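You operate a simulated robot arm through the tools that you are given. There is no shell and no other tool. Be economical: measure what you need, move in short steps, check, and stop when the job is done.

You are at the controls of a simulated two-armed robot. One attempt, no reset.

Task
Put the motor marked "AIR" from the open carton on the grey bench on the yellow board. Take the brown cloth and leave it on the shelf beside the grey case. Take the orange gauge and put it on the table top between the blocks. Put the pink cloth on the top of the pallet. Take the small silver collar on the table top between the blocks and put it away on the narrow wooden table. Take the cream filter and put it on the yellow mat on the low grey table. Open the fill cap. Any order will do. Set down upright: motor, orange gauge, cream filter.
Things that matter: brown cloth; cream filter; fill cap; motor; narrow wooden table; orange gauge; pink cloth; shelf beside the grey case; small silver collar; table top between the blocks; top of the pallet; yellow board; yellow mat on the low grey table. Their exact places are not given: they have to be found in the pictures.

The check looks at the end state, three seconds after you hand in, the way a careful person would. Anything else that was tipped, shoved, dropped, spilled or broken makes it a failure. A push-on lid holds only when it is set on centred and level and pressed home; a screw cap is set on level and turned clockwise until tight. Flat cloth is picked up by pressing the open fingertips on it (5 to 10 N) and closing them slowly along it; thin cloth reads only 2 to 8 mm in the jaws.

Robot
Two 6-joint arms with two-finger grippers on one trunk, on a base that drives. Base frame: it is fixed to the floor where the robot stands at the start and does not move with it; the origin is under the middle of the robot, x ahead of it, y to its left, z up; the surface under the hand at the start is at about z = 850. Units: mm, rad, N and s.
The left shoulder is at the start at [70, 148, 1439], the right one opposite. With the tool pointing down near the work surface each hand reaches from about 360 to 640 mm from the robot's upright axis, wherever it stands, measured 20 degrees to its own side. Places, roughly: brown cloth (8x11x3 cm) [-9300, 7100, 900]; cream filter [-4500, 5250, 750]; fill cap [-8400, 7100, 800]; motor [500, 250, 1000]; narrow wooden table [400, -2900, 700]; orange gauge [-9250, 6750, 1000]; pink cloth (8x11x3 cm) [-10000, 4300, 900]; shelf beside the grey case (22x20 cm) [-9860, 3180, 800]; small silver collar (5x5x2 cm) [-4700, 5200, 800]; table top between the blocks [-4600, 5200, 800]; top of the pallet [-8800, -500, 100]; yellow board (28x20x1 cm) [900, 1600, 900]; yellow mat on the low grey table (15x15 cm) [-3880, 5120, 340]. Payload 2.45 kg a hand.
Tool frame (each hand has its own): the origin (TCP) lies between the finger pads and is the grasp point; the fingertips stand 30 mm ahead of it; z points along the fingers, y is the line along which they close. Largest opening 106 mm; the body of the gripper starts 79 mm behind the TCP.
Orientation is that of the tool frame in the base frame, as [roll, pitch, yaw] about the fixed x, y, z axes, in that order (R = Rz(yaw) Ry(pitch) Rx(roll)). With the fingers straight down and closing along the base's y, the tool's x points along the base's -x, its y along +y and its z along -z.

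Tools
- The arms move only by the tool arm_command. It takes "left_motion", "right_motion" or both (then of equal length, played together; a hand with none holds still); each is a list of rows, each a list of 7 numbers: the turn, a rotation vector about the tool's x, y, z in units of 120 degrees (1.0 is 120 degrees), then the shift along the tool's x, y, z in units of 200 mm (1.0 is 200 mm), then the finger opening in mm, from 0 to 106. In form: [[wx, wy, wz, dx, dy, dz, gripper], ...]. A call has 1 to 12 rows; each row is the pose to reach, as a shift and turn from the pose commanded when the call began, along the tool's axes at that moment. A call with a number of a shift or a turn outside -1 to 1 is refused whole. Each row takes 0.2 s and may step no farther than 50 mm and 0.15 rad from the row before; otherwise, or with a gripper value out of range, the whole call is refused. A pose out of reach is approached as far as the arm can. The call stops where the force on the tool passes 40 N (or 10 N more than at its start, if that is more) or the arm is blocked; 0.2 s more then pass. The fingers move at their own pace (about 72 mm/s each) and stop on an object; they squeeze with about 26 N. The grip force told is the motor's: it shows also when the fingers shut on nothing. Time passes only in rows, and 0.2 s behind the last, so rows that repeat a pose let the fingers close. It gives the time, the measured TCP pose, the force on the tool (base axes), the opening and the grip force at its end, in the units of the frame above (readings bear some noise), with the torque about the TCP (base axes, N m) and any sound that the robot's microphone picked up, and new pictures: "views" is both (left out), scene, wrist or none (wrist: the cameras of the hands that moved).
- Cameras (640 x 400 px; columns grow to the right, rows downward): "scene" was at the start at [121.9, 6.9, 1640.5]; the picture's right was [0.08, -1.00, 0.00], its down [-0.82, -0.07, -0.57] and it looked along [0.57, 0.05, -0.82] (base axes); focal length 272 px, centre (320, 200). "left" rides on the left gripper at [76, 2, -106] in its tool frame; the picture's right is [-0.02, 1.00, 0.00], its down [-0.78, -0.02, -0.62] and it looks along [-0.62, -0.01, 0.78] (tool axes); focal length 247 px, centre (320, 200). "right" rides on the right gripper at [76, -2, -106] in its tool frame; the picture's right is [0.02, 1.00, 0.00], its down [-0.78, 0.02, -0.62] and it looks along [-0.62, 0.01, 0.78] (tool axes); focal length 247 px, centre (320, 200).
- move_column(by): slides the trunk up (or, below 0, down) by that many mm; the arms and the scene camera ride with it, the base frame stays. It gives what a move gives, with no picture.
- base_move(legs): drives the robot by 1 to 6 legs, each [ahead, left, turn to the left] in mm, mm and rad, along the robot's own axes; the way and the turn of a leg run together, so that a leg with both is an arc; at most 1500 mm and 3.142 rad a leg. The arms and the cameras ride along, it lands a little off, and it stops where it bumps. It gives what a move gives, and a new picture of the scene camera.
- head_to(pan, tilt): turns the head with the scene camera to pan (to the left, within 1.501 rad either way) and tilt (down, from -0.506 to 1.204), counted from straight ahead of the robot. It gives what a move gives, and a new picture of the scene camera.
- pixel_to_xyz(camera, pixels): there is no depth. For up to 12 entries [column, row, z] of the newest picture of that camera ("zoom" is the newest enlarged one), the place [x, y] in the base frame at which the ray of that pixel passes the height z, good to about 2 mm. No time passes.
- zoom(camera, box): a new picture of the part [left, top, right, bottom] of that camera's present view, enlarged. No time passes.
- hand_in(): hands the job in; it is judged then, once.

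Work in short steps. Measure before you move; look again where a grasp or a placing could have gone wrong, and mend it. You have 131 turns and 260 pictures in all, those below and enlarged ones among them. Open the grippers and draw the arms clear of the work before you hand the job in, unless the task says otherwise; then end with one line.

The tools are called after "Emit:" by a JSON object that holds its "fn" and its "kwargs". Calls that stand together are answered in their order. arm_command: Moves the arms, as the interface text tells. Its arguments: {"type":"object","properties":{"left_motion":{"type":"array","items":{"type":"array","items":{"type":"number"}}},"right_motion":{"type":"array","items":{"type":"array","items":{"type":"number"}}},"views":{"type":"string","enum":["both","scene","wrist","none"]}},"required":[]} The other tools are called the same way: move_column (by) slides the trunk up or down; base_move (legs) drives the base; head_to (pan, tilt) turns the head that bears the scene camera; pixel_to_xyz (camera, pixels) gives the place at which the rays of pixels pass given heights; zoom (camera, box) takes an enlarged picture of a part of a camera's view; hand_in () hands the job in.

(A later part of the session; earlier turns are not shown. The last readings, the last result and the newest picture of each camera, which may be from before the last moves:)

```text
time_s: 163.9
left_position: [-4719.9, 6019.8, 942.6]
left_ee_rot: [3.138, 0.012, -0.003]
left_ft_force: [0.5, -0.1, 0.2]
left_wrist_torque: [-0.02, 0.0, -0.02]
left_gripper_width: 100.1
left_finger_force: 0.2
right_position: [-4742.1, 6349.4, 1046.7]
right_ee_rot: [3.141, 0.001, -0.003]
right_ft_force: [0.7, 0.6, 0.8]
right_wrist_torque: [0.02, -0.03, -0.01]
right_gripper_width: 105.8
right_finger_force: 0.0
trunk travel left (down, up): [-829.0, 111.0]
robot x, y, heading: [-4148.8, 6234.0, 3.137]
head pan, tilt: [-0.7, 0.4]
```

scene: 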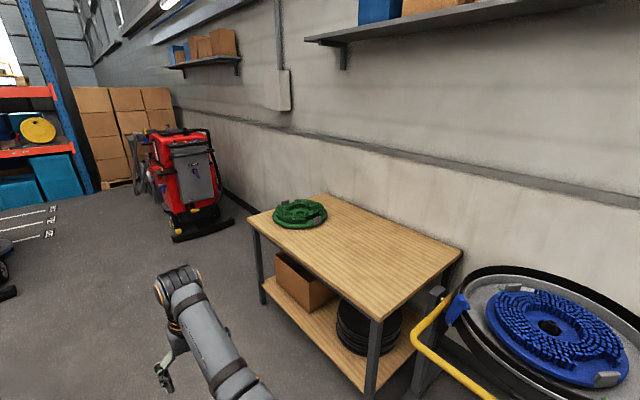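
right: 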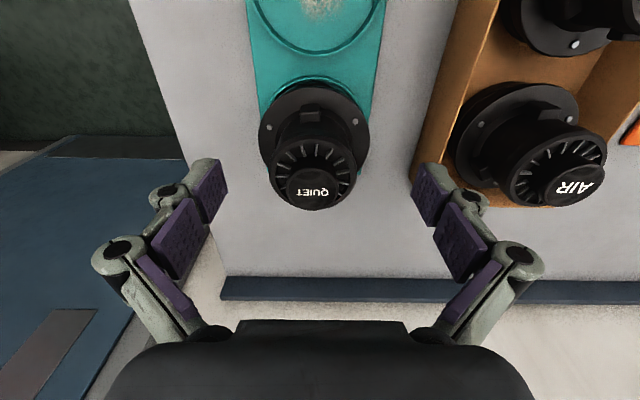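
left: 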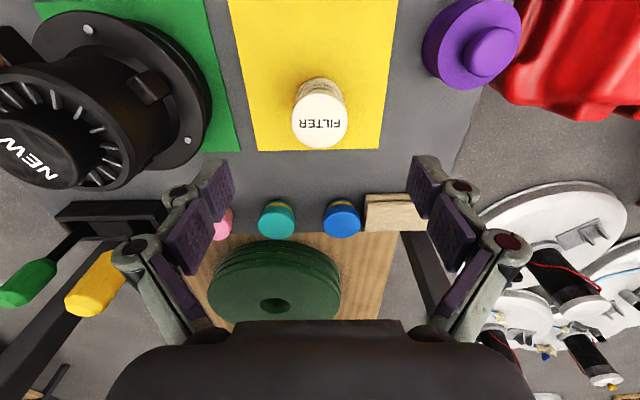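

Emit:
{"fn": "base_move", "kwargs": {"legs": [[1400, 60, 0], [1400, 30, 0], [700, 0, 0]]}}

```text
time_s: 181.3
left_position: [-8310.3, 5911.2, 944.4]
left_ee_rot: [3.139, 0.014, 0.033]
left_ft_force: [-0.3, -0.3, 0.6]
left_wrist_torque: [0.03, -0.05, -0.01]
left_gripper_width: 99.8
left_finger_force: 0.0
right_position: [-8343.6, 6240.4, 1048.8]
right_ee_rot: [3.14, 0.0, 0.033]
right_ft_force: [0.0, 0.8, -0.1]
right_wrist_torque: [0.04, 0.0, -0.02]
right_gripper_width: 105.9
right_finger_force: 0.0
trunk travel left (down, up): [-829.0, 111.0]
robot x, y, heading: [-7748.8, 6142.4, -3.104]
head pan, tilt: [-0.7, 0.4]
```

scene: 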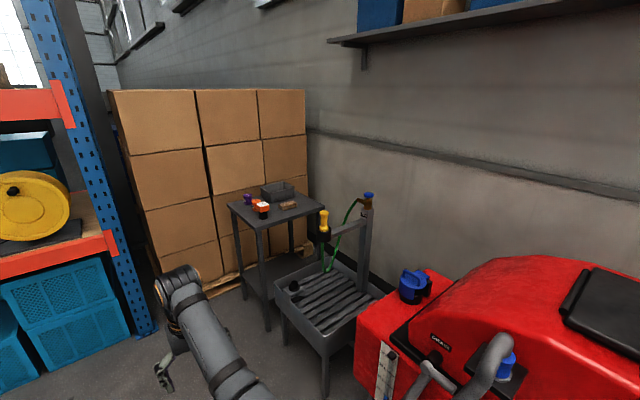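

Blue fill cap at (415,285); small table beyond holds an orange thing and brown cloth. Zoom.

Emit:
{"fn": "zoom", "kwargs": {"camera": "scene", "box": [220, 160, 340, 240]}}

Emit:
{"fn": "zoom", "kwargs": {"camera": "scene", "box": [350, 240, 550, 400]}}

Emit:
{"fn": "pixel_to_xyz", "kwargs": {"camera": "scene", "pixels": [[415, 275, 830], [415, 275, 870], [415, 298, 800], [262, 208, 900], [288, 205, 880], [263, 232, 860], [228, 205, 860], [325, 208, 860], [330, 330, 450], [265, 325, 0], [325, 395, 0], [365, 330, 600]]}}

```text
5.00 times, centred on (280, 200) of scene
```

zoom: 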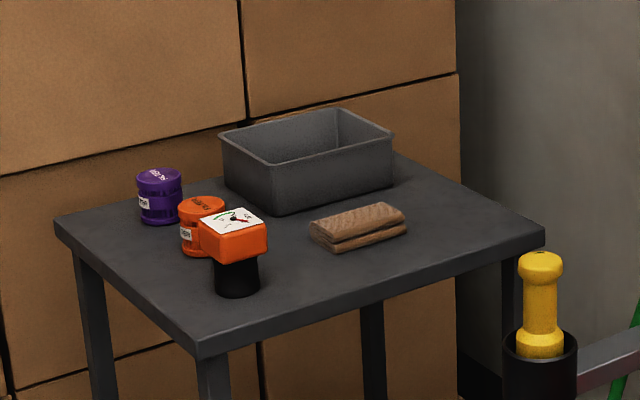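

```text
2.50 times, centred on (450, 320) of scene
```

zoom: 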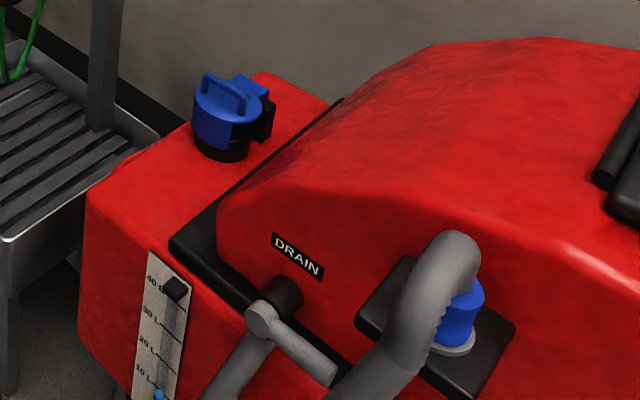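

```text
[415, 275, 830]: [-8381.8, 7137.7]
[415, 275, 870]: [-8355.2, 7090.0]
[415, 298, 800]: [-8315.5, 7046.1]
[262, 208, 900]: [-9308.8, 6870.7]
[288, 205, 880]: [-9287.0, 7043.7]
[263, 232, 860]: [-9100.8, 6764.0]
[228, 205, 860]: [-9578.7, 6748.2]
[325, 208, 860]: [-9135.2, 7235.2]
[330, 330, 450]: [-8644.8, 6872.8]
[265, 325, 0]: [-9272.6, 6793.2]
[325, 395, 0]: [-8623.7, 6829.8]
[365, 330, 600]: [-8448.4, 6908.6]
```

The fill cap is a hinged blue lid with a loop handle. I drive beside it and face +y to look closer.

Emit:
{"fn": "base_move", "kwargs": {"legs": [[700, 0, -0.035], [0, 0, -1.571], [150, 0, 0]]}}

Emit:
{"fn": "head_to", "kwargs": {"pan": -0.1, "tilt": 0.85}}

```text
time_s: 190.2
left_position: [-8658.7, 6857.8, 945.2]
left_ee_rot: [3.14, 0.015, -1.616]
left_ft_force: [1.1, 0.4, -0.1]
left_wrist_torque: [0.0, 0.0, -0.02]
left_gripper_width: 100.1
left_finger_force: 0.1
right_position: [-8326.4, 6866.6, 1049.1]
right_ee_rot: [3.141, 0.002, -1.617]
right_ft_force: [-0.2, -0.8, -0.4]
right_wrist_torque: [0.0, 0.03, 0.03]
right_gripper_width: 106.2
right_finger_force: 0.1
trunk travel left (down, up): [-829.0, 111.0]
robot x, y, heading: [-8469.0, 6279.1, 1.531]
head pan, tilt: [-0.7, 0.4]
```

scene: 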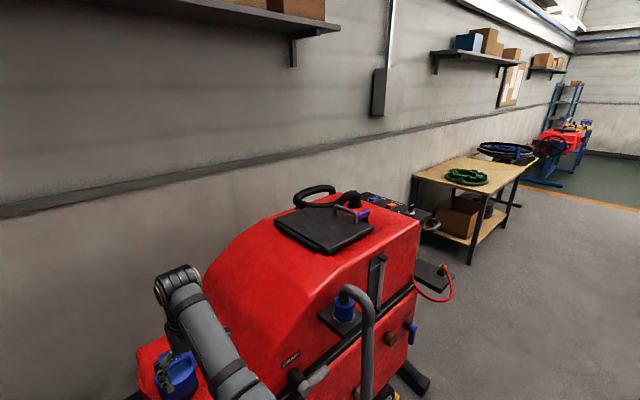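

```text
time_s: 191.2
left_position: [-8657.0, 6859.9, 943.9]
left_ee_rot: [3.14, 0.014, -1.619]
left_ft_force: [0.2, 0.4, 0.8]
left_wrist_torque: [0.04, -0.03, 0.01]
left_gripper_width: 99.8
left_finger_force: 0.1
right_position: [-8328.5, 6867.3, 1047.8]
right_ee_rot: [3.14, 0.001, -1.617]
right_ft_force: [-0.5, -0.7, -0.2]
right_wrist_torque: [0.01, 0.0, -0.03]
right_gripper_width: 106.0
right_finger_force: 0.2
trunk travel left (down, up): [-829.0, 111.0]
robot x, y, heading: [-8472.1, 6280.6, 1.521]
head pan, tilt: [-0.099, 0.85]
```

scene: 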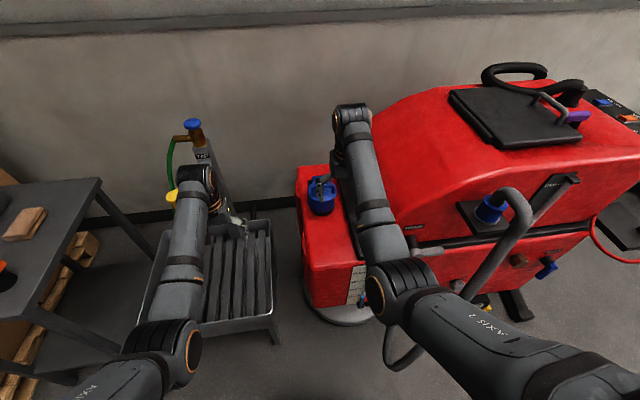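

Emit:
{"fn": "zoom", "kwargs": {"camera": "scene", "box": [270, 150, 410, 240]}}

Emit:
{"fn": "zoom", "kwargs": {"camera": "right", "box": [120, 0, 520, 260]}}

Emit:
{"fn": "zoom", "kwargs": {"camera": "left", "box": [0, 0, 640, 400]}}

Emit:
{"fn": "pixel_to_xyz", "kwargs": {"camera": "scene", "pixels": [[322, 190, 850], [322, 206, 800], [193, 125, 1000], [172, 195, 900], [300, 170, 780], [318, 310, 780], [238, 222, 600]]}}

```text
4.44 times, centred on (340, 195) of scene
```

zoom: 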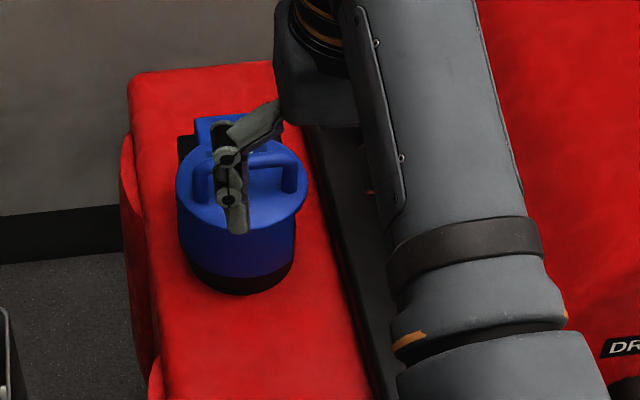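

```text
1.54 times, centred on (320, 130) of right
```

zoom: 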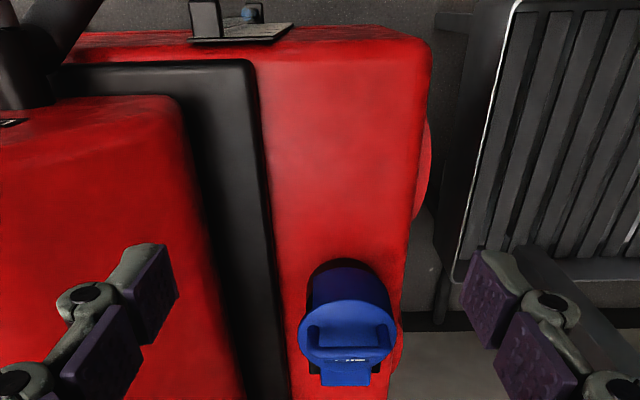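

```text
1.00 times, centred on (320, 200) of left (not enlarged: the box is as wide or as high as the picture)
```

zoom: 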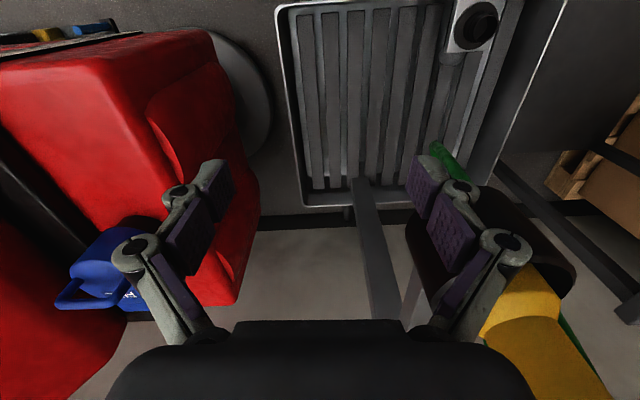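

```text
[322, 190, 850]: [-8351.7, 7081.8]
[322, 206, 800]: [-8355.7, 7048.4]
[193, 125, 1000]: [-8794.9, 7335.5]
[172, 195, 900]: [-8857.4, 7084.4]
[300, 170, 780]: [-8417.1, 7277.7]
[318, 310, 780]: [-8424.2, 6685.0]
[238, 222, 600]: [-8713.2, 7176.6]
```

Handle is a loop spanning x (~68 mm), hinge at the wall side. I retract the left hand from the pole, then drive ahead 190 mm so the right hand can reach.

Emit:
{"fn": "arm_command", "kwargs": {"left_motion": [[0, 0, 0, 0.15, 0, -0.15, 100], [0, 0, 0, 0.35, 0, -0.2, 100], [0, 0, 0, 0.55, 0, -0.25, 100], [0, 0, 0, 0.7, 0, -0.25, 100]], "views": "none"}}

Emit:
{"fn": "base_move", "kwargs": {"legs": [[190, 0, 0.04]]}}

Emit:
{"fn": "zoom", "kwargs": {"camera": "right", "box": [0, 0, 640, 400]}}

```text
time_s: 192.2
left_position: [-8665.0, 6724.7, 962.8]
left_ee_rot: [3.139, 0.017, -1.617]
left_ft_force: [0.1, 0.3, -0.5]
left_wrist_torque: [0.01, 0.03, -0.01]
left_gripper_width: 99.9
left_finger_force: 0.0
left hand out of reach, approached as far as the arm can: row 3, 4
right_position: [-8328.6, 6865.6, 1049.4]
right_ee_rot: [-3.14, 0.002, -1.616]
right_ft_force: [0.3, 0.2, -0.8]
right_wrist_torque: [0.04, 0.01, -0.02]
right_gripper_width: 106.0
right_finger_force: 0.0
trunk travel left (down, up): [-829.0, 111.0]
robot x, y, heading: [-8473.4, 6283.9, 1.528]
head pan, tilt: [-0.099, 0.85]
```

```text
time_s: 193.6
left_position: [-8674.2, 6870.6, 959.8]
left_ee_rot: [3.139, -0.01, -1.569]
left_ft_force: [-1.2, -8.1, -1.2]
left_wrist_torque: [0.11, -0.04, 0.47]
left_gripper_width: 101.2
left_finger_force: 0.9
right_position: [-8342.8, 7029.3, 1046.7]
right_ee_rot: [-3.142, -0.001, -1.582]
right_ft_force: [-0.2, 0.3, 0.1]
right_wrist_torque: [-0.04, -0.01, 0.0]
right_gripper_width: 106.0
right_finger_force: 0.0
trunk travel left (down, up): [-829.0, 111.0]
robot x, y, heading: [-8469.3, 6437.2, 1.561]
head pan, tilt: [-0.099, 0.85]
stopped in leg 1: the force on the tool passed its limit at 79 N (the readings are from after the stop); the commanded pose is now the measured one
```

scene: 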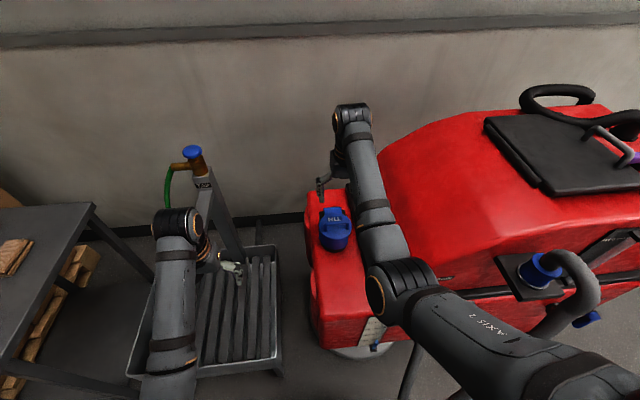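

```text
1.00 times, centred on (320, 200) of right (not enlarged: the box is as wide or as high as the picture)
```

zoom: 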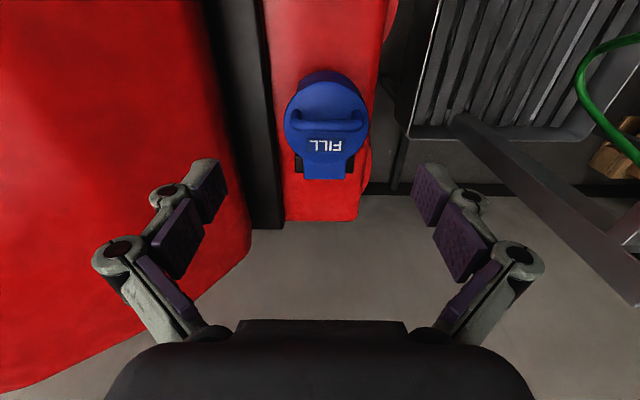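

The left hand bumped the pole's holder. I look through its camera at once.

Emit:
{"fn": "zoom", "kwargs": {"camera": "left", "box": [0, 0, 640, 400]}}

Emit:
{"fn": "zoom", "kwargs": {"camera": "scene", "box": [120, 130, 320, 300]}}

```text
1.00 times, centred on (320, 200) of left (not enlarged: the box is as wide or as high as the picture)
```

zoom: 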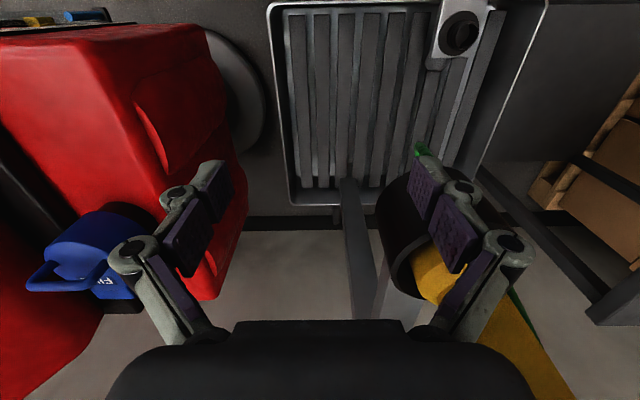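

```text
2.35 times, centred on (220, 215) of scene
```

zoom: 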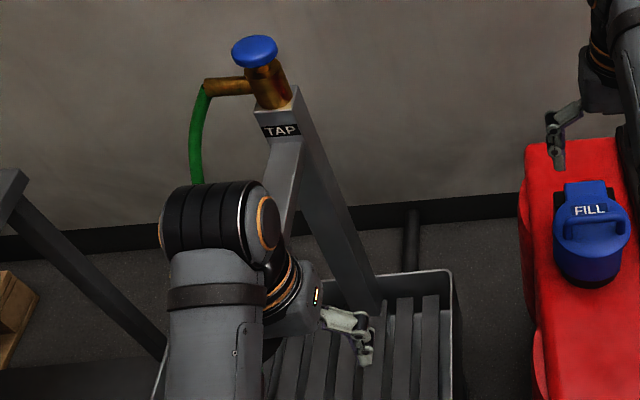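

The left finger touches the yellow gun in its holder. I back off 80 mm, move the left hand 130 mm toward +x (away from the holder).

Emit:
{"fn": "base_move", "kwargs": {"legs": [[-80, 0, 0]]}}

Emit:
{"fn": "arm_command", "kwargs": {"left_motion": [[0, 0, 0, 0, -0.2, 0, 60], [0, 0, 0, 0, -0.4, 0, 40], [0, 0, 0, 0, -0.65, 0, 40]], "views": "both"}}

```text
time_s: 194.7
left_position: [-8677.4, 6794.7, 959.6]
left_ee_rot: [3.141, -0.007, -1.57]
left_ft_force: [-0.6, 0.5, 0.0]
left_wrist_torque: [-0.02, 0.0, -0.01]
left_gripper_width: 100.2
left_finger_force: 0.1
right_position: [-8344.9, 6952.9, 1046.1]
right_ee_rot: [-3.141, -0.005, -1.579]
right_ft_force: [0.3, 0.4, 1.0]
right_wrist_torque: [0.01, -0.01, -0.02]
right_gripper_width: 105.7
right_finger_force: 0.1
trunk travel left (down, up): [-829.0, 111.0]
robot x, y, heading: [-8467.5, 6361.0, 1.559]
head pan, tilt: [-0.099, 0.85]
```

scene: 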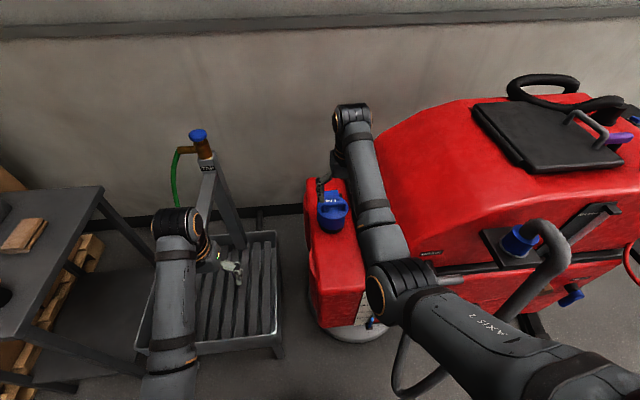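

```text
time_s: 195.4
left_position: [-8681.1, 6797.4, 949.0]
left_ee_rot: [2.938, -0.004, -1.547]
left_ft_force: [-1.0, 0.8, -0.1]
left_wrist_torque: [0.01, -0.06, 0.01]
left_gripper_width: 39.7
left_finger_force: 0.0
left hand out of reach, approached as far as the arm can: row 3
right_position: [-8347.2, 6949.0, 1048.7]
right_ee_rot: [-3.141, 0.001, -1.579]
right_ft_force: [0.7, -0.5, 0.4]
right_wrist_torque: [0.02, -0.06, 0.01]
right_gripper_width: 106.0
right_finger_force: 0.0
trunk travel left (down, up): [-829.0, 111.0]
robot x, y, heading: [-8469.8, 6360.6, 1.567]
head pan, tilt: [-0.099, 0.85]
stopped in row 3 (left hand): the arm was blocked; the commanded pose is now the measured one
```

scene: 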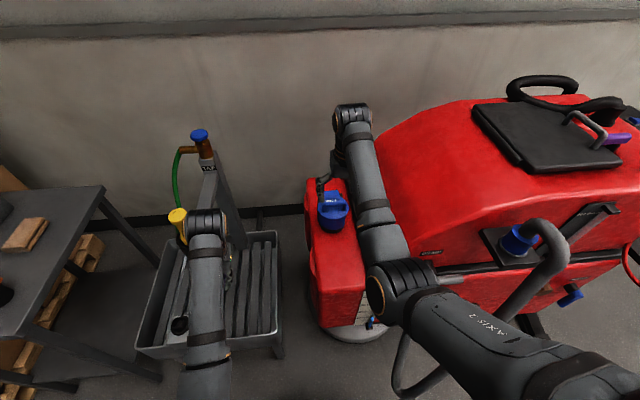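
left: 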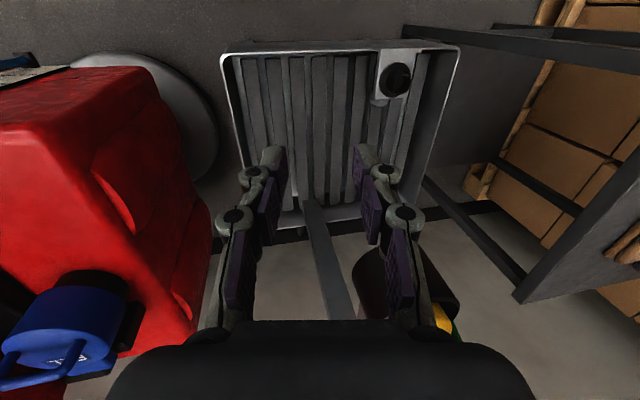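

Left arm is near its inner limit. I shift the right hand 90 mm toward −x and then slide the base 90 mm right, taking the left hand away from the holder.

Emit:
{"fn": "arm_command", "kwargs": {"right_motion": [[0, 0, 0, 0, 0.15, 0, 106], [0, 0, 0, 0, 0.3, 0, 106], [0, 0, 0, 0, 0.42, 0, 106]], "views": "none"}}

Emit:
{"fn": "base_move", "kwargs": {"legs": [[0, -90, 0]]}}

Emit:
{"fn": "zoom", "kwargs": {"camera": "right", "box": [160, 0, 480, 200]}}

```text
time_s: 196.4
left_position: [-8678.9, 6797.5, 948.8]
left_ee_rot: [2.934, -0.006, -1.551]
left_ft_force: [0.1, 0.5, 0.3]
left_wrist_torque: [0.0, -0.01, -0.03]
left_gripper_width: 39.9
left_finger_force: 0.1
right_position: [-8404.0, 6958.5, 1042.3]
right_ee_rot: [-3.11, 0.001, -1.614]
right_ft_force: [0.3, 0.4, 0.1]
right_wrist_torque: [-0.03, -0.02, 0.05]
right_gripper_width: 106.0
right_finger_force: 0.0
trunk travel left (down, up): [-829.0, 111.0]
robot x, y, heading: [-8467.2, 6358.6, 1.563]
head pan, tilt: [-0.099, 0.85]
stopped in row 3 (right hand): the arm was blocked; the commanded pose is now the measured one
```

```text
time_s: 197.5
left_position: [-8590.6, 6796.6, 948.9]
left_ee_rot: [2.938, -0.005, -1.547]
left_ft_force: [0.2, 0.7, -0.2]
left_wrist_torque: [0.0, 0.01, 0.04]
left_gripper_width: 40.0
left_finger_force: 0.1
right_position: [-8318.4, 6956.7, 1040.5]
right_ee_rot: [-3.108, -0.002, -1.611]
right_ft_force: [-1.5, 0.1, 0.8]
right_wrist_torque: [-0.01, -0.04, -0.02]
right_gripper_width: 105.8
right_finger_force: 0.0
trunk travel left (down, up): [-829.0, 111.0]
robot x, y, heading: [-8378.1, 6360.9, 1.563]
head pan, tilt: [-0.099, 0.85]
```

scene: 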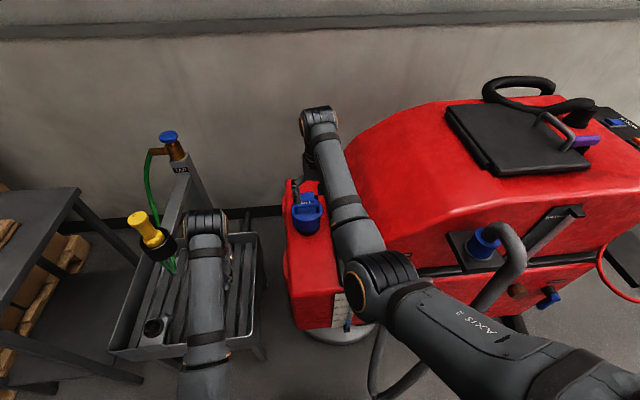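

```text
2.00 times, centred on (320, 100) of right
```

zoom: 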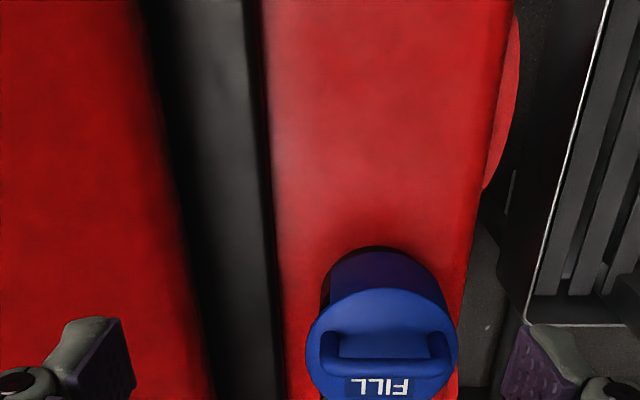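

Gun still seated in the holder; both hands are clear. Drive ahead 105 mm.

Emit:
{"fn": "base_move", "kwargs": {"legs": [[105, 0, 0]]}}

Emit:
{"fn": "zoom", "kwargs": {"camera": "right", "box": [160, 60, 480, 260]}}

```text
time_s: 198.7
left_position: [-8588.3, 6896.9, 949.8]
left_ee_rot: [2.935, -0.005, -1.55]
left_ft_force: [-0.2, -0.8, 0.6]
left_wrist_torque: [-0.01, 0.02, -0.04]
left_gripper_width: 40.2
left_finger_force: 0.1
right_position: [-8313.5, 7057.1, 1042.3]
right_ee_rot: [-3.109, 0.0, -1.614]
right_ft_force: [0.8, 0.1, 0.5]
right_wrist_torque: [-0.02, -0.01, 0.03]
right_gripper_width: 106.1
right_finger_force: 0.1
trunk travel left (down, up): [-829.0, 111.0]
robot x, y, heading: [-8376.3, 6461.1, 1.562]
head pan, tilt: [-0.099, 0.85]
```

scene: 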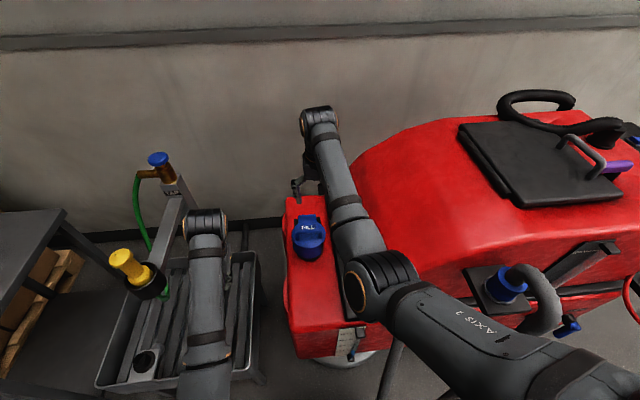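

```text
2.00 times, centred on (320, 160) of right
```

zoom: 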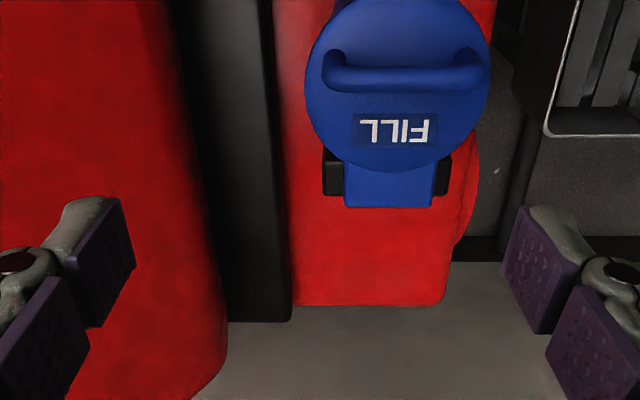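

Emit:
{"fn": "pixel_to_xyz", "kwargs": {"camera": "right", "pixels": [[321, 98, 860], [403, 97, 860], [321, 98, 830], [403, 97, 830], [355, 155, 840], [361, 98, 860], [361, 98, 880]]}}

Emit:
{"fn": "zoom", "kwargs": {"camera": "scene", "box": [260, 180, 360, 280]}}

Emit:
{"fn": "pixel_to_xyz", "kwargs": {"camera": "scene", "pixels": [[309, 237, 860], [309, 237, 830], [309, 237, 880], [293, 237, 860], [325, 237, 860]]}}

```text
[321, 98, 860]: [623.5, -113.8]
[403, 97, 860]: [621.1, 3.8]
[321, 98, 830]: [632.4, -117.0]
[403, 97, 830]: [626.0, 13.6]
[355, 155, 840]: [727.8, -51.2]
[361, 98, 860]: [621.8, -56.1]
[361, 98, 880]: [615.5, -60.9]
```

```text
4.00 times, centred on (310, 230) of scene
```

zoom: 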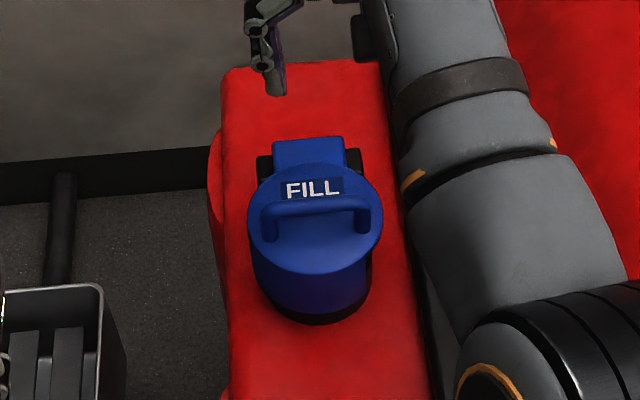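

```text
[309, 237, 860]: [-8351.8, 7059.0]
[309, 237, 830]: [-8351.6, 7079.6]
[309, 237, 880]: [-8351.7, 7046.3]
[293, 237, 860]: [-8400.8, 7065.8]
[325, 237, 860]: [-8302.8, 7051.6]
```

I move the right hand over the handle, lowering to ~980, with a small orientation fix.

Emit:
{"fn": "arm_command", "kwargs": {"right_motion": [[-0.005, 0, -0.007, 0, 0, 0.15, 106], [-0.01, 0, -0.014, -0.02, 0.08, 0.3, 106], [-0.0155, 0, -0.02, -0.05, 0.19, 0.32, 106]], "views": "wrist"}}

```text
time_s: 199.4
left_position: [-8589.8, 6899.4, 948.2]
left_ee_rot: [2.935, -0.006, -1.547]
left_ft_force: [-0.2, 0.7, -0.3]
left_wrist_torque: [0.0, -0.01, -0.01]
left_gripper_width: 40.1
left_finger_force: 0.0
right_position: [-8349.9, 7072.0, 972.6]
right_ee_rot: [-3.14, -0.005, -1.571]
right_ft_force: [0.4, 0.6, 0.0]
right_wrist_torque: [-0.06, -0.03, 0.01]
right_gripper_width: 106.2
right_finger_force: 0.1
trunk travel left (down, up): [-829.0, 111.0]
robot x, y, heading: [-8377.5, 6461.5, 1.568]
head pan, tilt: [-0.099, 0.85]
```

right: 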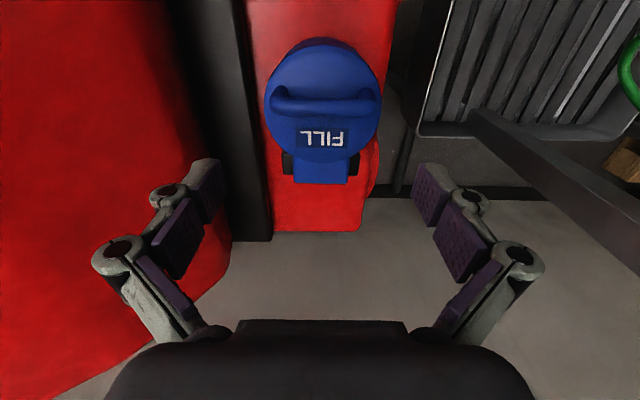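

Emit:
{"fn": "pixel_to_xyz", "kwargs": {"camera": "right", "pixels": [[325, 103, 800], [325, 103, 830], [325, 103, 860], [271, 103, 830], [380, 103, 830], [322, 170, 800]]}}

Emit:
{"fn": "pixel_to_xyz", "kwargs": {"camera": "scene", "pixels": [[309, 231.5, 800], [309, 231.5, 830], [309, 231.5, 860], [307, 218, 810], [296, 231.5, 830], [322, 231.5, 830]]}}

```text
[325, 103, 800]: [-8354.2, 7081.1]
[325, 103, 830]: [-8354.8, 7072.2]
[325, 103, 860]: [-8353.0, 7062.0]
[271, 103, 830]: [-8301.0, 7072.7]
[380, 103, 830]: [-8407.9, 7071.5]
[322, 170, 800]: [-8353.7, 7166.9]
```

```text
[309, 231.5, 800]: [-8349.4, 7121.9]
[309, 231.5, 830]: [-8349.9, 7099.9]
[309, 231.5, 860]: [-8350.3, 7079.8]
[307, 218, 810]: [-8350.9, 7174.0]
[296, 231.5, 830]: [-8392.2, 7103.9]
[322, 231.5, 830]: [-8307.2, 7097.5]
```

Triangulation gives the handle bar at about (−8352,7049,904), 75 mm wide; lid top ~882. I lower to TCP ≈918 with opening 92.

Emit:
{"fn": "arm_command", "kwargs": {"right_motion": [[0, 0, 0, 0.06, 0.01, 0, 92], [0, 0, 0, 0.115, 0.015, 0.1, 92], [0, 0, 0, 0.115, 0.015, 0.2, 92], [0, 0, 0, 0.115, 0.015, 0.26, 92]], "views": "both"}}

```text
time_s: 200.4
left_position: [-8588.6, 6898.0, 948.7]
left_ee_rot: [2.932, -0.005, -1.549]
left_ft_force: [-0.3, -0.2, -0.1]
left_wrist_torque: [0.03, 0.02, -0.02]
left_gripper_width: 39.8
left_finger_force: 0.0
right_position: [-8337.0, 7057.9, 927.9]
right_ee_rot: [-3.126, 0.018, -1.586]
right_ft_force: [0.1, -0.4, 0.9]
right_wrist_torque: [0.0, -0.02, 0.02]
right_gripper_width: 92.0
right_finger_force: 0.0
trunk travel left (down, up): [-829.0, 111.0]
robot x, y, heading: [-8378.7, 6459.2, 1.56]
head pan, tilt: [-0.099, 0.85]
```

scene: 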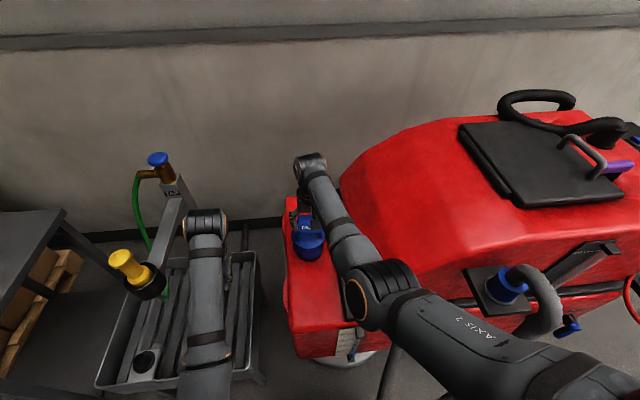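
right: 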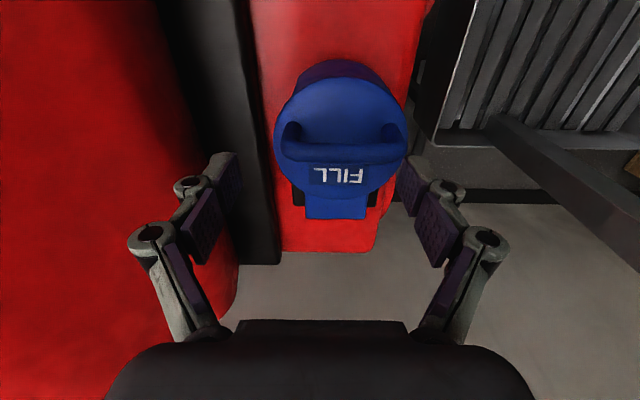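

Pose errors suggest the right forearm is leaning on the red hood. I raise the trunk 105 so the elbow clears, then re-descend.

Emit:
{"fn": "move_column", "kwargs": {"by": 105}}

Emit:
{"fn": "arm_command", "kwargs": {"right_motion": [[0, 0, 0, 0, 0, 0.1, 92], [0, 0, 0, 0, 0, 0.25, 92]], "views": "both"}}

```text
time_s: 201.8
left_position: [-8588.2, 6899.1, 1053.3]
left_ee_rot: [2.933, -0.005, -1.549]
left_ft_force: [-0.3, -0.5, -0.5]
left_wrist_torque: [-0.02, 0.01, -0.02]
left_gripper_width: 39.7
left_finger_force: 0.1
right_position: [-8335.1, 7054.1, 1027.3]
right_ee_rot: [-3.122, 0.005, -1.589]
right_ft_force: [0.1, 0.3, 0.0]
right_wrist_torque: [-0.01, -0.04, 0.02]
right_gripper_width: 92.0
right_finger_force: 0.0
trunk travel left (down, up): [-934.0, 6.0]
robot x, y, heading: [-8378.6, 6462.2, 1.557]
head pan, tilt: [-0.099, 0.85]
```

```text
time_s: 202.4
left_position: [-8588.8, 6897.8, 1053.8]
left_ee_rot: [2.934, -0.006, -1.548]
left_ft_force: [0.3, -0.4, -0.3]
left_wrist_torque: [-0.05, -0.03, 0.01]
left_gripper_width: 39.8
left_finger_force: 0.1
right_position: [-8354.5, 7046.3, 975.0]
right_ee_rot: [3.14, -0.001, -1.569]
right_ft_force: [-0.2, -0.3, 0.6]
right_wrist_torque: [-0.01, 0.0, 0.02]
right_gripper_width: 92.2
right_finger_force: 0.0
trunk travel left (down, up): [-934.0, 6.0]
robot x, y, heading: [-8378.7, 6462.4, 1.566]
head pan, tilt: [-0.099, 0.85]
```

scene: 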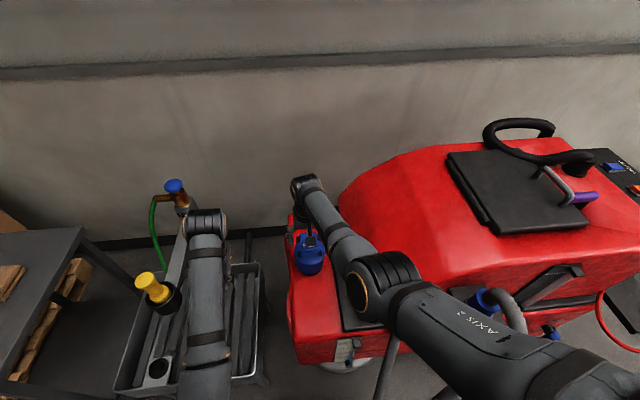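
right: 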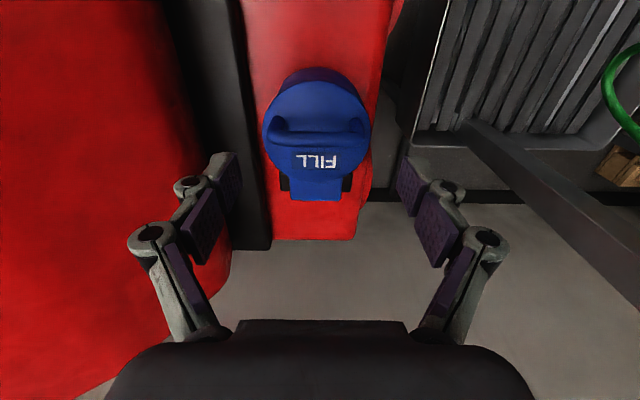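

Clean pose now and centred on the handle. Descend to TCP ≈917.

Emit:
{"fn": "arm_command", "kwargs": {"right_motion": [[0, 0, 0, 0, 0, 0.1, 92], [0, 0, 0, 0, 0, 0.2, 92], [0, 0, 0, 0, 0, 0.25, 92], [0, 0, 0, 0, 0, 0.29, 92]], "views": "both"}}

```text
time_s: 203.4
left_position: [-8588.1, 6897.7, 1053.5]
left_ee_rot: [2.935, -0.005, -1.548]
left_ft_force: [0.5, -0.4, 0.7]
left_wrist_torque: [0.02, -0.02, -0.02]
left_gripper_width: 40.1
left_finger_force: 0.1
right_position: [-8343.7, 7034.8, 932.0]
right_ee_rot: [3.141, -0.002, -1.572]
right_ft_force: [-0.3, -0.5, 0.6]
right_wrist_torque: [0.0, 0.01, 0.01]
right_gripper_width: 92.1
right_finger_force: 0.1
right hand out of reach, approached as far as the arm can: row 2, 3, 4
trunk travel left (down, up): [-934.0, 6.0]
robot x, y, heading: [-8377.4, 6459.7, 1.561]
head pan, tilt: [-0.099, 0.85]
```

scene: 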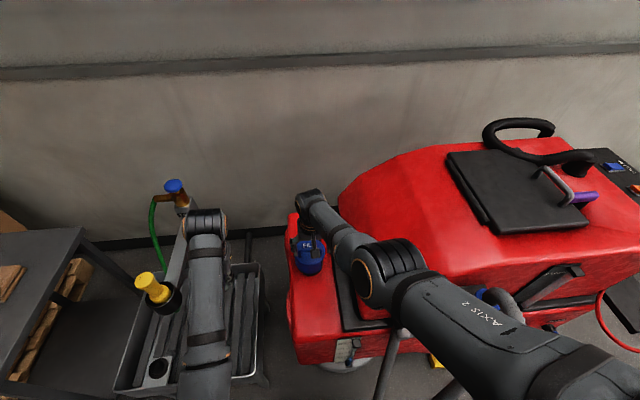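
right: 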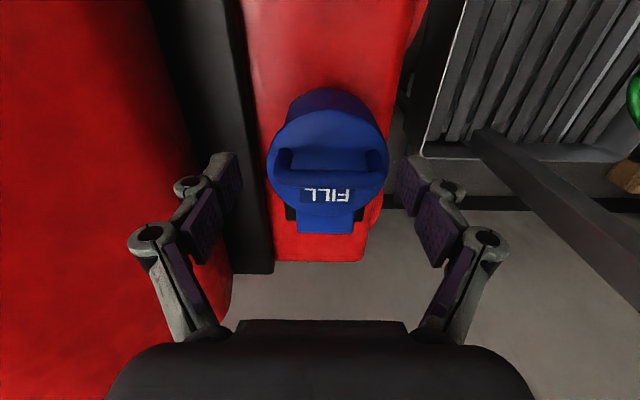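

At the reach limit; go back up 45 with correction, then lower the trunk 52.

Emit:
{"fn": "arm_command", "kwargs": {"right_motion": [[0, 0, 0, -0.03, 0.02, -0.1, 92], [0, 0, 0, -0.06, 0.045, -0.22, 92]], "views": "none"}}

Emit:
{"fn": "move_column", "kwargs": {"by": -52}}

Emit:
{"fn": "arm_command", "kwargs": {"right_motion": [[0, 0, 0, 0, 0, 0, 92]], "views": "wrist"}}

```text
time_s: 204.0
left_position: [-8589.7, 6897.2, 1054.1]
left_ee_rot: [2.936, -0.004, -1.548]
left_ft_force: [0.2, 0.9, 0.3]
left_wrist_torque: [-0.03, 0.03, 0.0]
left_gripper_width: 39.9
left_finger_force: 0.1
right_position: [-8351.9, 7046.7, 977.1]
right_ee_rot: [-3.141, -0.002, -1.571]
right_ft_force: [-0.1, -0.3, 0.5]
right_wrist_torque: [-0.03, -0.03, -0.02]
right_gripper_width: 92.3
right_finger_force: 0.0
trunk travel left (down, up): [-934.0, 6.0]
robot x, y, heading: [-8375.9, 6465.3, 1.561]
head pan, tilt: [-0.099, 0.85]
```

```text
time_s: 204.9
left_position: [-8587.6, 6897.2, 1001.9]
left_ee_rot: [2.935, -0.003, -1.549]
left_ft_force: [0.1, -0.2, -0.5]
left_wrist_torque: [-0.01, -0.02, 0.0]
left_gripper_width: 39.8
left_finger_force: 0.1
right_position: [-8352.3, 7047.0, 925.8]
right_ee_rot: [3.141, -0.003, -1.572]
right_ft_force: [0.4, -0.2, -0.6]
right_wrist_torque: [0.03, 0.01, -0.01]
right_gripper_width: 92.0
right_finger_force: 0.1
trunk travel left (down, up): [-882.0, 58.0]
robot x, y, heading: [-8377.9, 6462.2, 1.562]
head pan, tilt: [-0.099, 0.85]
```

```text
time_s: 205.3
left_position: [-8588.6, 6897.8, 1002.0]
left_ee_rot: [2.934, -0.005, -1.549]
left_ft_force: [-0.5, -0.1, -0.2]
left_wrist_torque: [0.02, -0.01, 0.0]
left_gripper_width: 40.2
left_finger_force: 0.0
right_position: [-8352.1, 7045.5, 924.2]
right_ee_rot: [-3.141, -0.003, -1.571]
right_ft_force: [0.0, 0.4, 0.6]
right_wrist_torque: [-0.03, -0.02, 0.0]
right_gripper_width: 92.1
right_finger_force: 0.0
trunk travel left (down, up): [-882.0, 58.0]
robot x, y, heading: [-8377.2, 6460.2, 1.562]
head pan, tilt: [-0.099, 0.85]
```

right: 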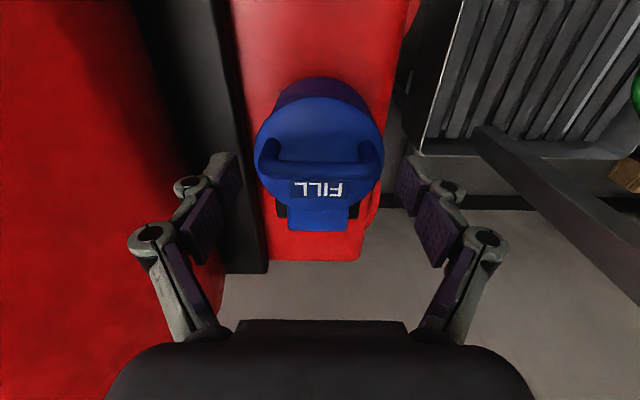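

Bar sits right in the fingertip plane (row 162). Descend 9 mm and close.

Emit:
{"fn": "arm_command", "kwargs": {"right_motion": [[0, 0, 0, 0, 0, 0.045, 92], [0, 0, 0, 0, 0, 0.045, 75], [0, 0, 0, 0, 0, 0.045, 55], [0, 0, 0, 0, 0, 0.045, 50], [0, 0, 0, 0, 0, 0.045, 50]], "views": "both"}}

```text
time_s: 206.6
left_position: [-8584.4, 6892.0, 1005.3]
left_ee_rot: [2.929, 0.003, -1.549]
left_ft_force: [0.5, -0.2, 0.2]
left_wrist_torque: [0.07, 0.0, -0.01]
left_gripper_width: 39.8
left_finger_force: 0.0
right_position: [-8346.8, 7048.2, 926.1]
right_ee_rot: [3.137, 0.022, -1.575]
right_ft_force: [14.1, -0.5, 25.5]
right_wrist_torque: [0.25, -0.66, -0.11]
right_gripper_width: 7.3
right_finger_force: 8.4
trunk travel left (down, up): [-882.0, 58.0]
robot x, y, heading: [-8376.7, 6458.1, 1.561]
head pan, tilt: [-0.099, 0.85]
stopped in row 5 (right hand): the force on the tool passed its limit at 45 N (the readings are from after the stop); the commanded pose is now the measured one
```

scene: 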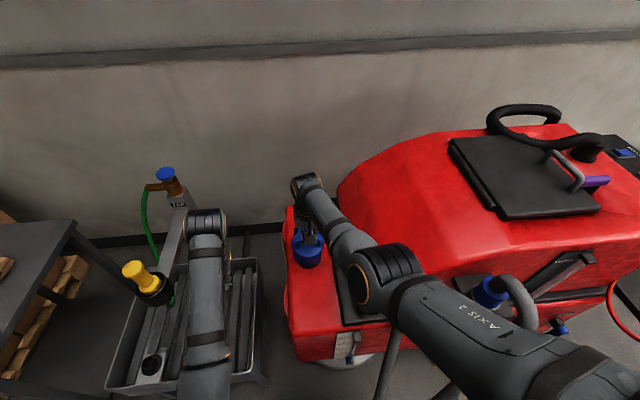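
right: 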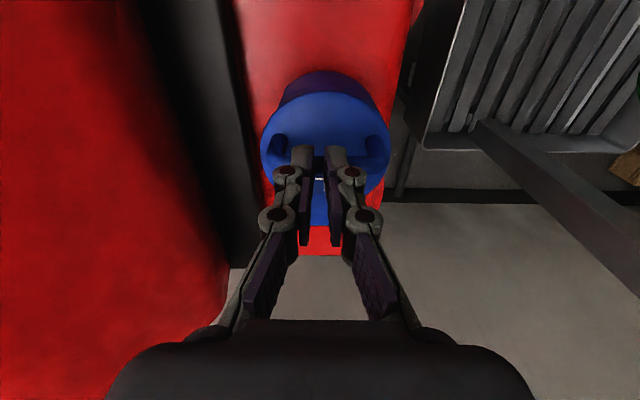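

The tips rode over the bar top (≈z 893), so it is lower than thought. Reopen, then descend lower in small steps.

Emit:
{"fn": "arm_command", "kwargs": {"right_motion": [[0, 0, 0, 0, 0.015, -0.05, 60], [0, 0, 0, 0, 0.03, -0.05, 94], [0, 0, 0, 0, 0.03, -0.05, 94], [0, 0, 0, 0, 0.03, -0.05, 94], [0, 0, 0, 0, 0.03, 0.03, 94], [0, 0, 0, 0, 0.03, 0.07, 94], [0, 0, 0, 0, 0.03, 0.1, 94], [0, 0, 0, 0, 0.03, 0.12, 94]], "views": "wrist"}}

```text
time_s: 208.4
left_position: [-8588.8, 6897.5, 1001.7]
left_ee_rot: [2.933, -0.005, -1.546]
left_ft_force: [0.2, 0.4, -0.5]
left_wrist_torque: [-0.06, 0.01, -0.01]
left_gripper_width: 40.0
left_finger_force: 0.1
right_position: [-8353.7, 7044.4, 902.4]
right_ee_rot: [3.139, 0.007, -1.572]
right_ft_force: [-0.3, 0.1, 0.2]
right_wrist_torque: [0.02, -0.02, -0.01]
right_gripper_width: 94.0
right_finger_force: 0.0
right hand out of reach, approached as far as the arm can: row 7, 8
trunk travel left (down, up): [-882.0, 58.0]
robot x, y, heading: [-8379.6, 6464.3, 1.563]
head pan, tilt: [-0.099, 0.85]
```

right: 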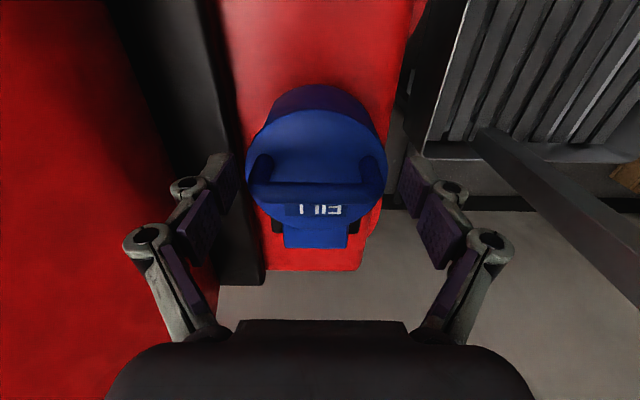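

No contact at tip z 872; bar is at row 188. Close now.

Emit:
{"fn": "arm_command", "kwargs": {"right_motion": [[0, 0, 0, 0, 0, 0, 80], [0, 0, 0, 0, 0, 0, 66], [0, 0, 0, 0, 0, 0, 60], [0, 0, 0, 0, 0, 0, 60]], "views": "wrist"}}

```text
time_s: 209.4
left_position: [-8587.9, 6897.7, 1002.1]
left_ee_rot: [2.933, -0.004, -1.548]
left_ft_force: [0.1, -0.3, 0.1]
left_wrist_torque: [-0.04, 0.01, 0.03]
left_gripper_width: 39.9
left_finger_force: 0.1
right_position: [-8352.5, 7044.3, 902.2]
right_ee_rot: [3.14, 0.009, -1.572]
right_ft_force: [7.7, 1.5, 3.4]
right_wrist_torque: [0.17, -0.66, -0.29]
right_gripper_width: 83.1
right_finger_force: 44.2
trunk travel left (down, up): [-882.0, 58.0]
robot x, y, heading: [-8377.2, 6456.6, 1.56]
head pan, tilt: [-0.099, 0.85]
```

right: 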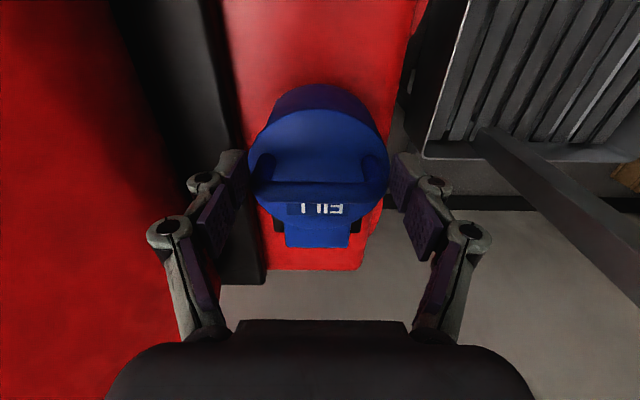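

Grip stopped at 83 mm — holding the lid/handle. Test-lift along an arc about the hinge (~80 mm toward the wall).

Emit:
{"fn": "pixel_to_xyz", "kwargs": {"camera": "right", "pixels": [[320, 228, 850], [320, 228, 870], [318, 190, 880], [318, 190, 890]]}}

Emit:
{"fn": "arm_command", "kwargs": {"right_motion": [[0, 0, 0, 0, 0, -0.03, 60], [0, 0, 0, -0.005, 0, -0.06, 60], [0, 0, 0, -0.015, 0, -0.1, 60]], "views": "wrist"}}

```text
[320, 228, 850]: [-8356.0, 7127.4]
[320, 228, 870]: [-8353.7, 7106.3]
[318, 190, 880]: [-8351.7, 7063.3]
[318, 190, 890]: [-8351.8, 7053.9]
```

```text
time_s: 210.2
left_position: [-8589.8, 6895.6, 1003.0]
left_ee_rot: [2.937, -0.003, -1.548]
left_ft_force: [0.0, -0.1, -0.7]
left_wrist_torque: [-0.05, 0.0, 0.03]
left_gripper_width: 40.1
left_finger_force: 0.1
right_position: [-8357.8, 7043.0, 926.7]
right_ee_rot: [3.139, 0.006, -1.57]
right_ft_force: [0.1, -18.6, 16.1]
right_wrist_torque: [-0.27, -0.71, -0.56]
right_gripper_width: 62.6
right_finger_force: 2.3
trunk travel left (down, up): [-882.0, 58.0]
robot x, y, heading: [-8375.8, 6460.2, 1.562]
head pan, tilt: [-0.099, 0.85]
```

right: 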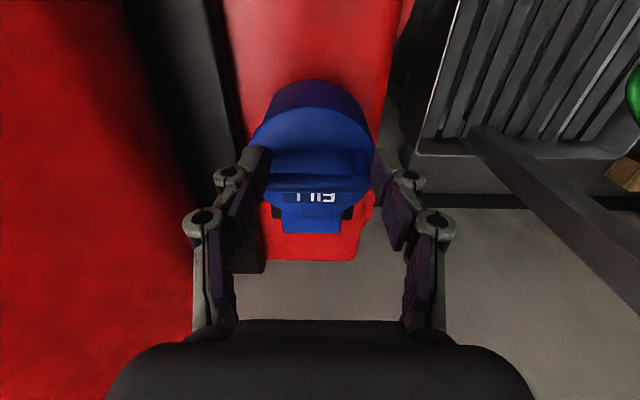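

It slid off. I'll grip the bar itself instead: rise, and turn the hand 90° about its axis so the fingers close along y.

Emit:
{"fn": "arm_command", "kwargs": {"right_motion": [[0, 0, 0, 0, 0, -0.03, 94], [0, 0, 0, 0, 0, -0.2, 94], [0, 0, 0.07, -0.03, 0, -0.3, 60], [0, 0, 0.14, -0.05, 0, -0.3, 50], [0, 0, 0.21, -0.07, 0, -0.3, 50], [0, 0, 0.28, -0.07, 0, -0.3, 50], [0, 0, 0.35, -0.07, 0, -0.3, 50], [0, 0, 0.42, -0.07, 0, -0.3, 50], [0, 0, 0.49, -0.07, 0, -0.3, 50], [0, 0, 0.56, -0.07, 0, -0.3, 50], [0, 0, 0.63, -0.07, 0, -0.3, 50], [0, 0, 0.7, -0.07, 0, -0.3, 50]], "views": "both"}}

```text
time_s: 212.8
left_position: [-8588.6, 6897.9, 1002.3]
left_ee_rot: [2.933, -0.004, -1.548]
left_ft_force: [0.3, -0.3, -1.0]
left_wrist_torque: [0.01, -0.03, 0.02]
left_gripper_width: 40.1
left_finger_force: 0.1
right_position: [-8350.3, 7060.6, 981.2]
right_ee_rot: [3.134, 0.003, -3.043]
right_ft_force: [0.2, 0.5, 0.2]
right_wrist_torque: [-0.02, 0.02, 0.0]
right_gripper_width: 50.3
right_finger_force: 0.2
trunk travel left (down, up): [-882.0, 58.0]
robot x, y, heading: [-8374.9, 6461.9, 1.561]
head pan, tilt: [-0.099, 0.85]
```

scene: 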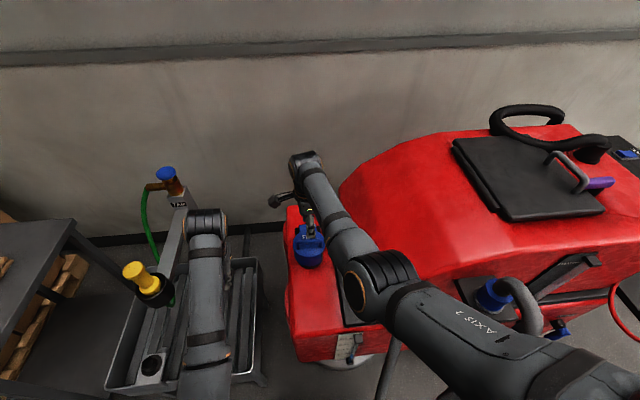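
right: 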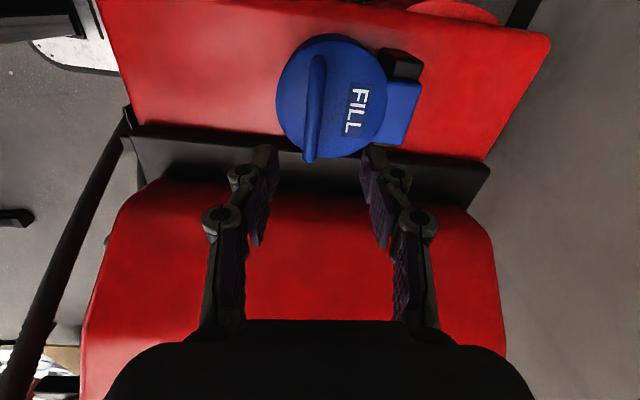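

Emit:
{"fn": "pixel_to_xyz", "kwargs": {"camera": "right", "pixels": [[317, 65, 888], [310, 150, 888], [305, 107, 888], [326, 107, 888], [335, 95, 870], [400, 100, 860]]}}

```text
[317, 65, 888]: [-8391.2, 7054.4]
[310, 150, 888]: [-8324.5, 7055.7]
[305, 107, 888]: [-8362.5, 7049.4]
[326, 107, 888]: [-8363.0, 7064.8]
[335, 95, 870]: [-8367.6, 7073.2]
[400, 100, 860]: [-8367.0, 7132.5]
```

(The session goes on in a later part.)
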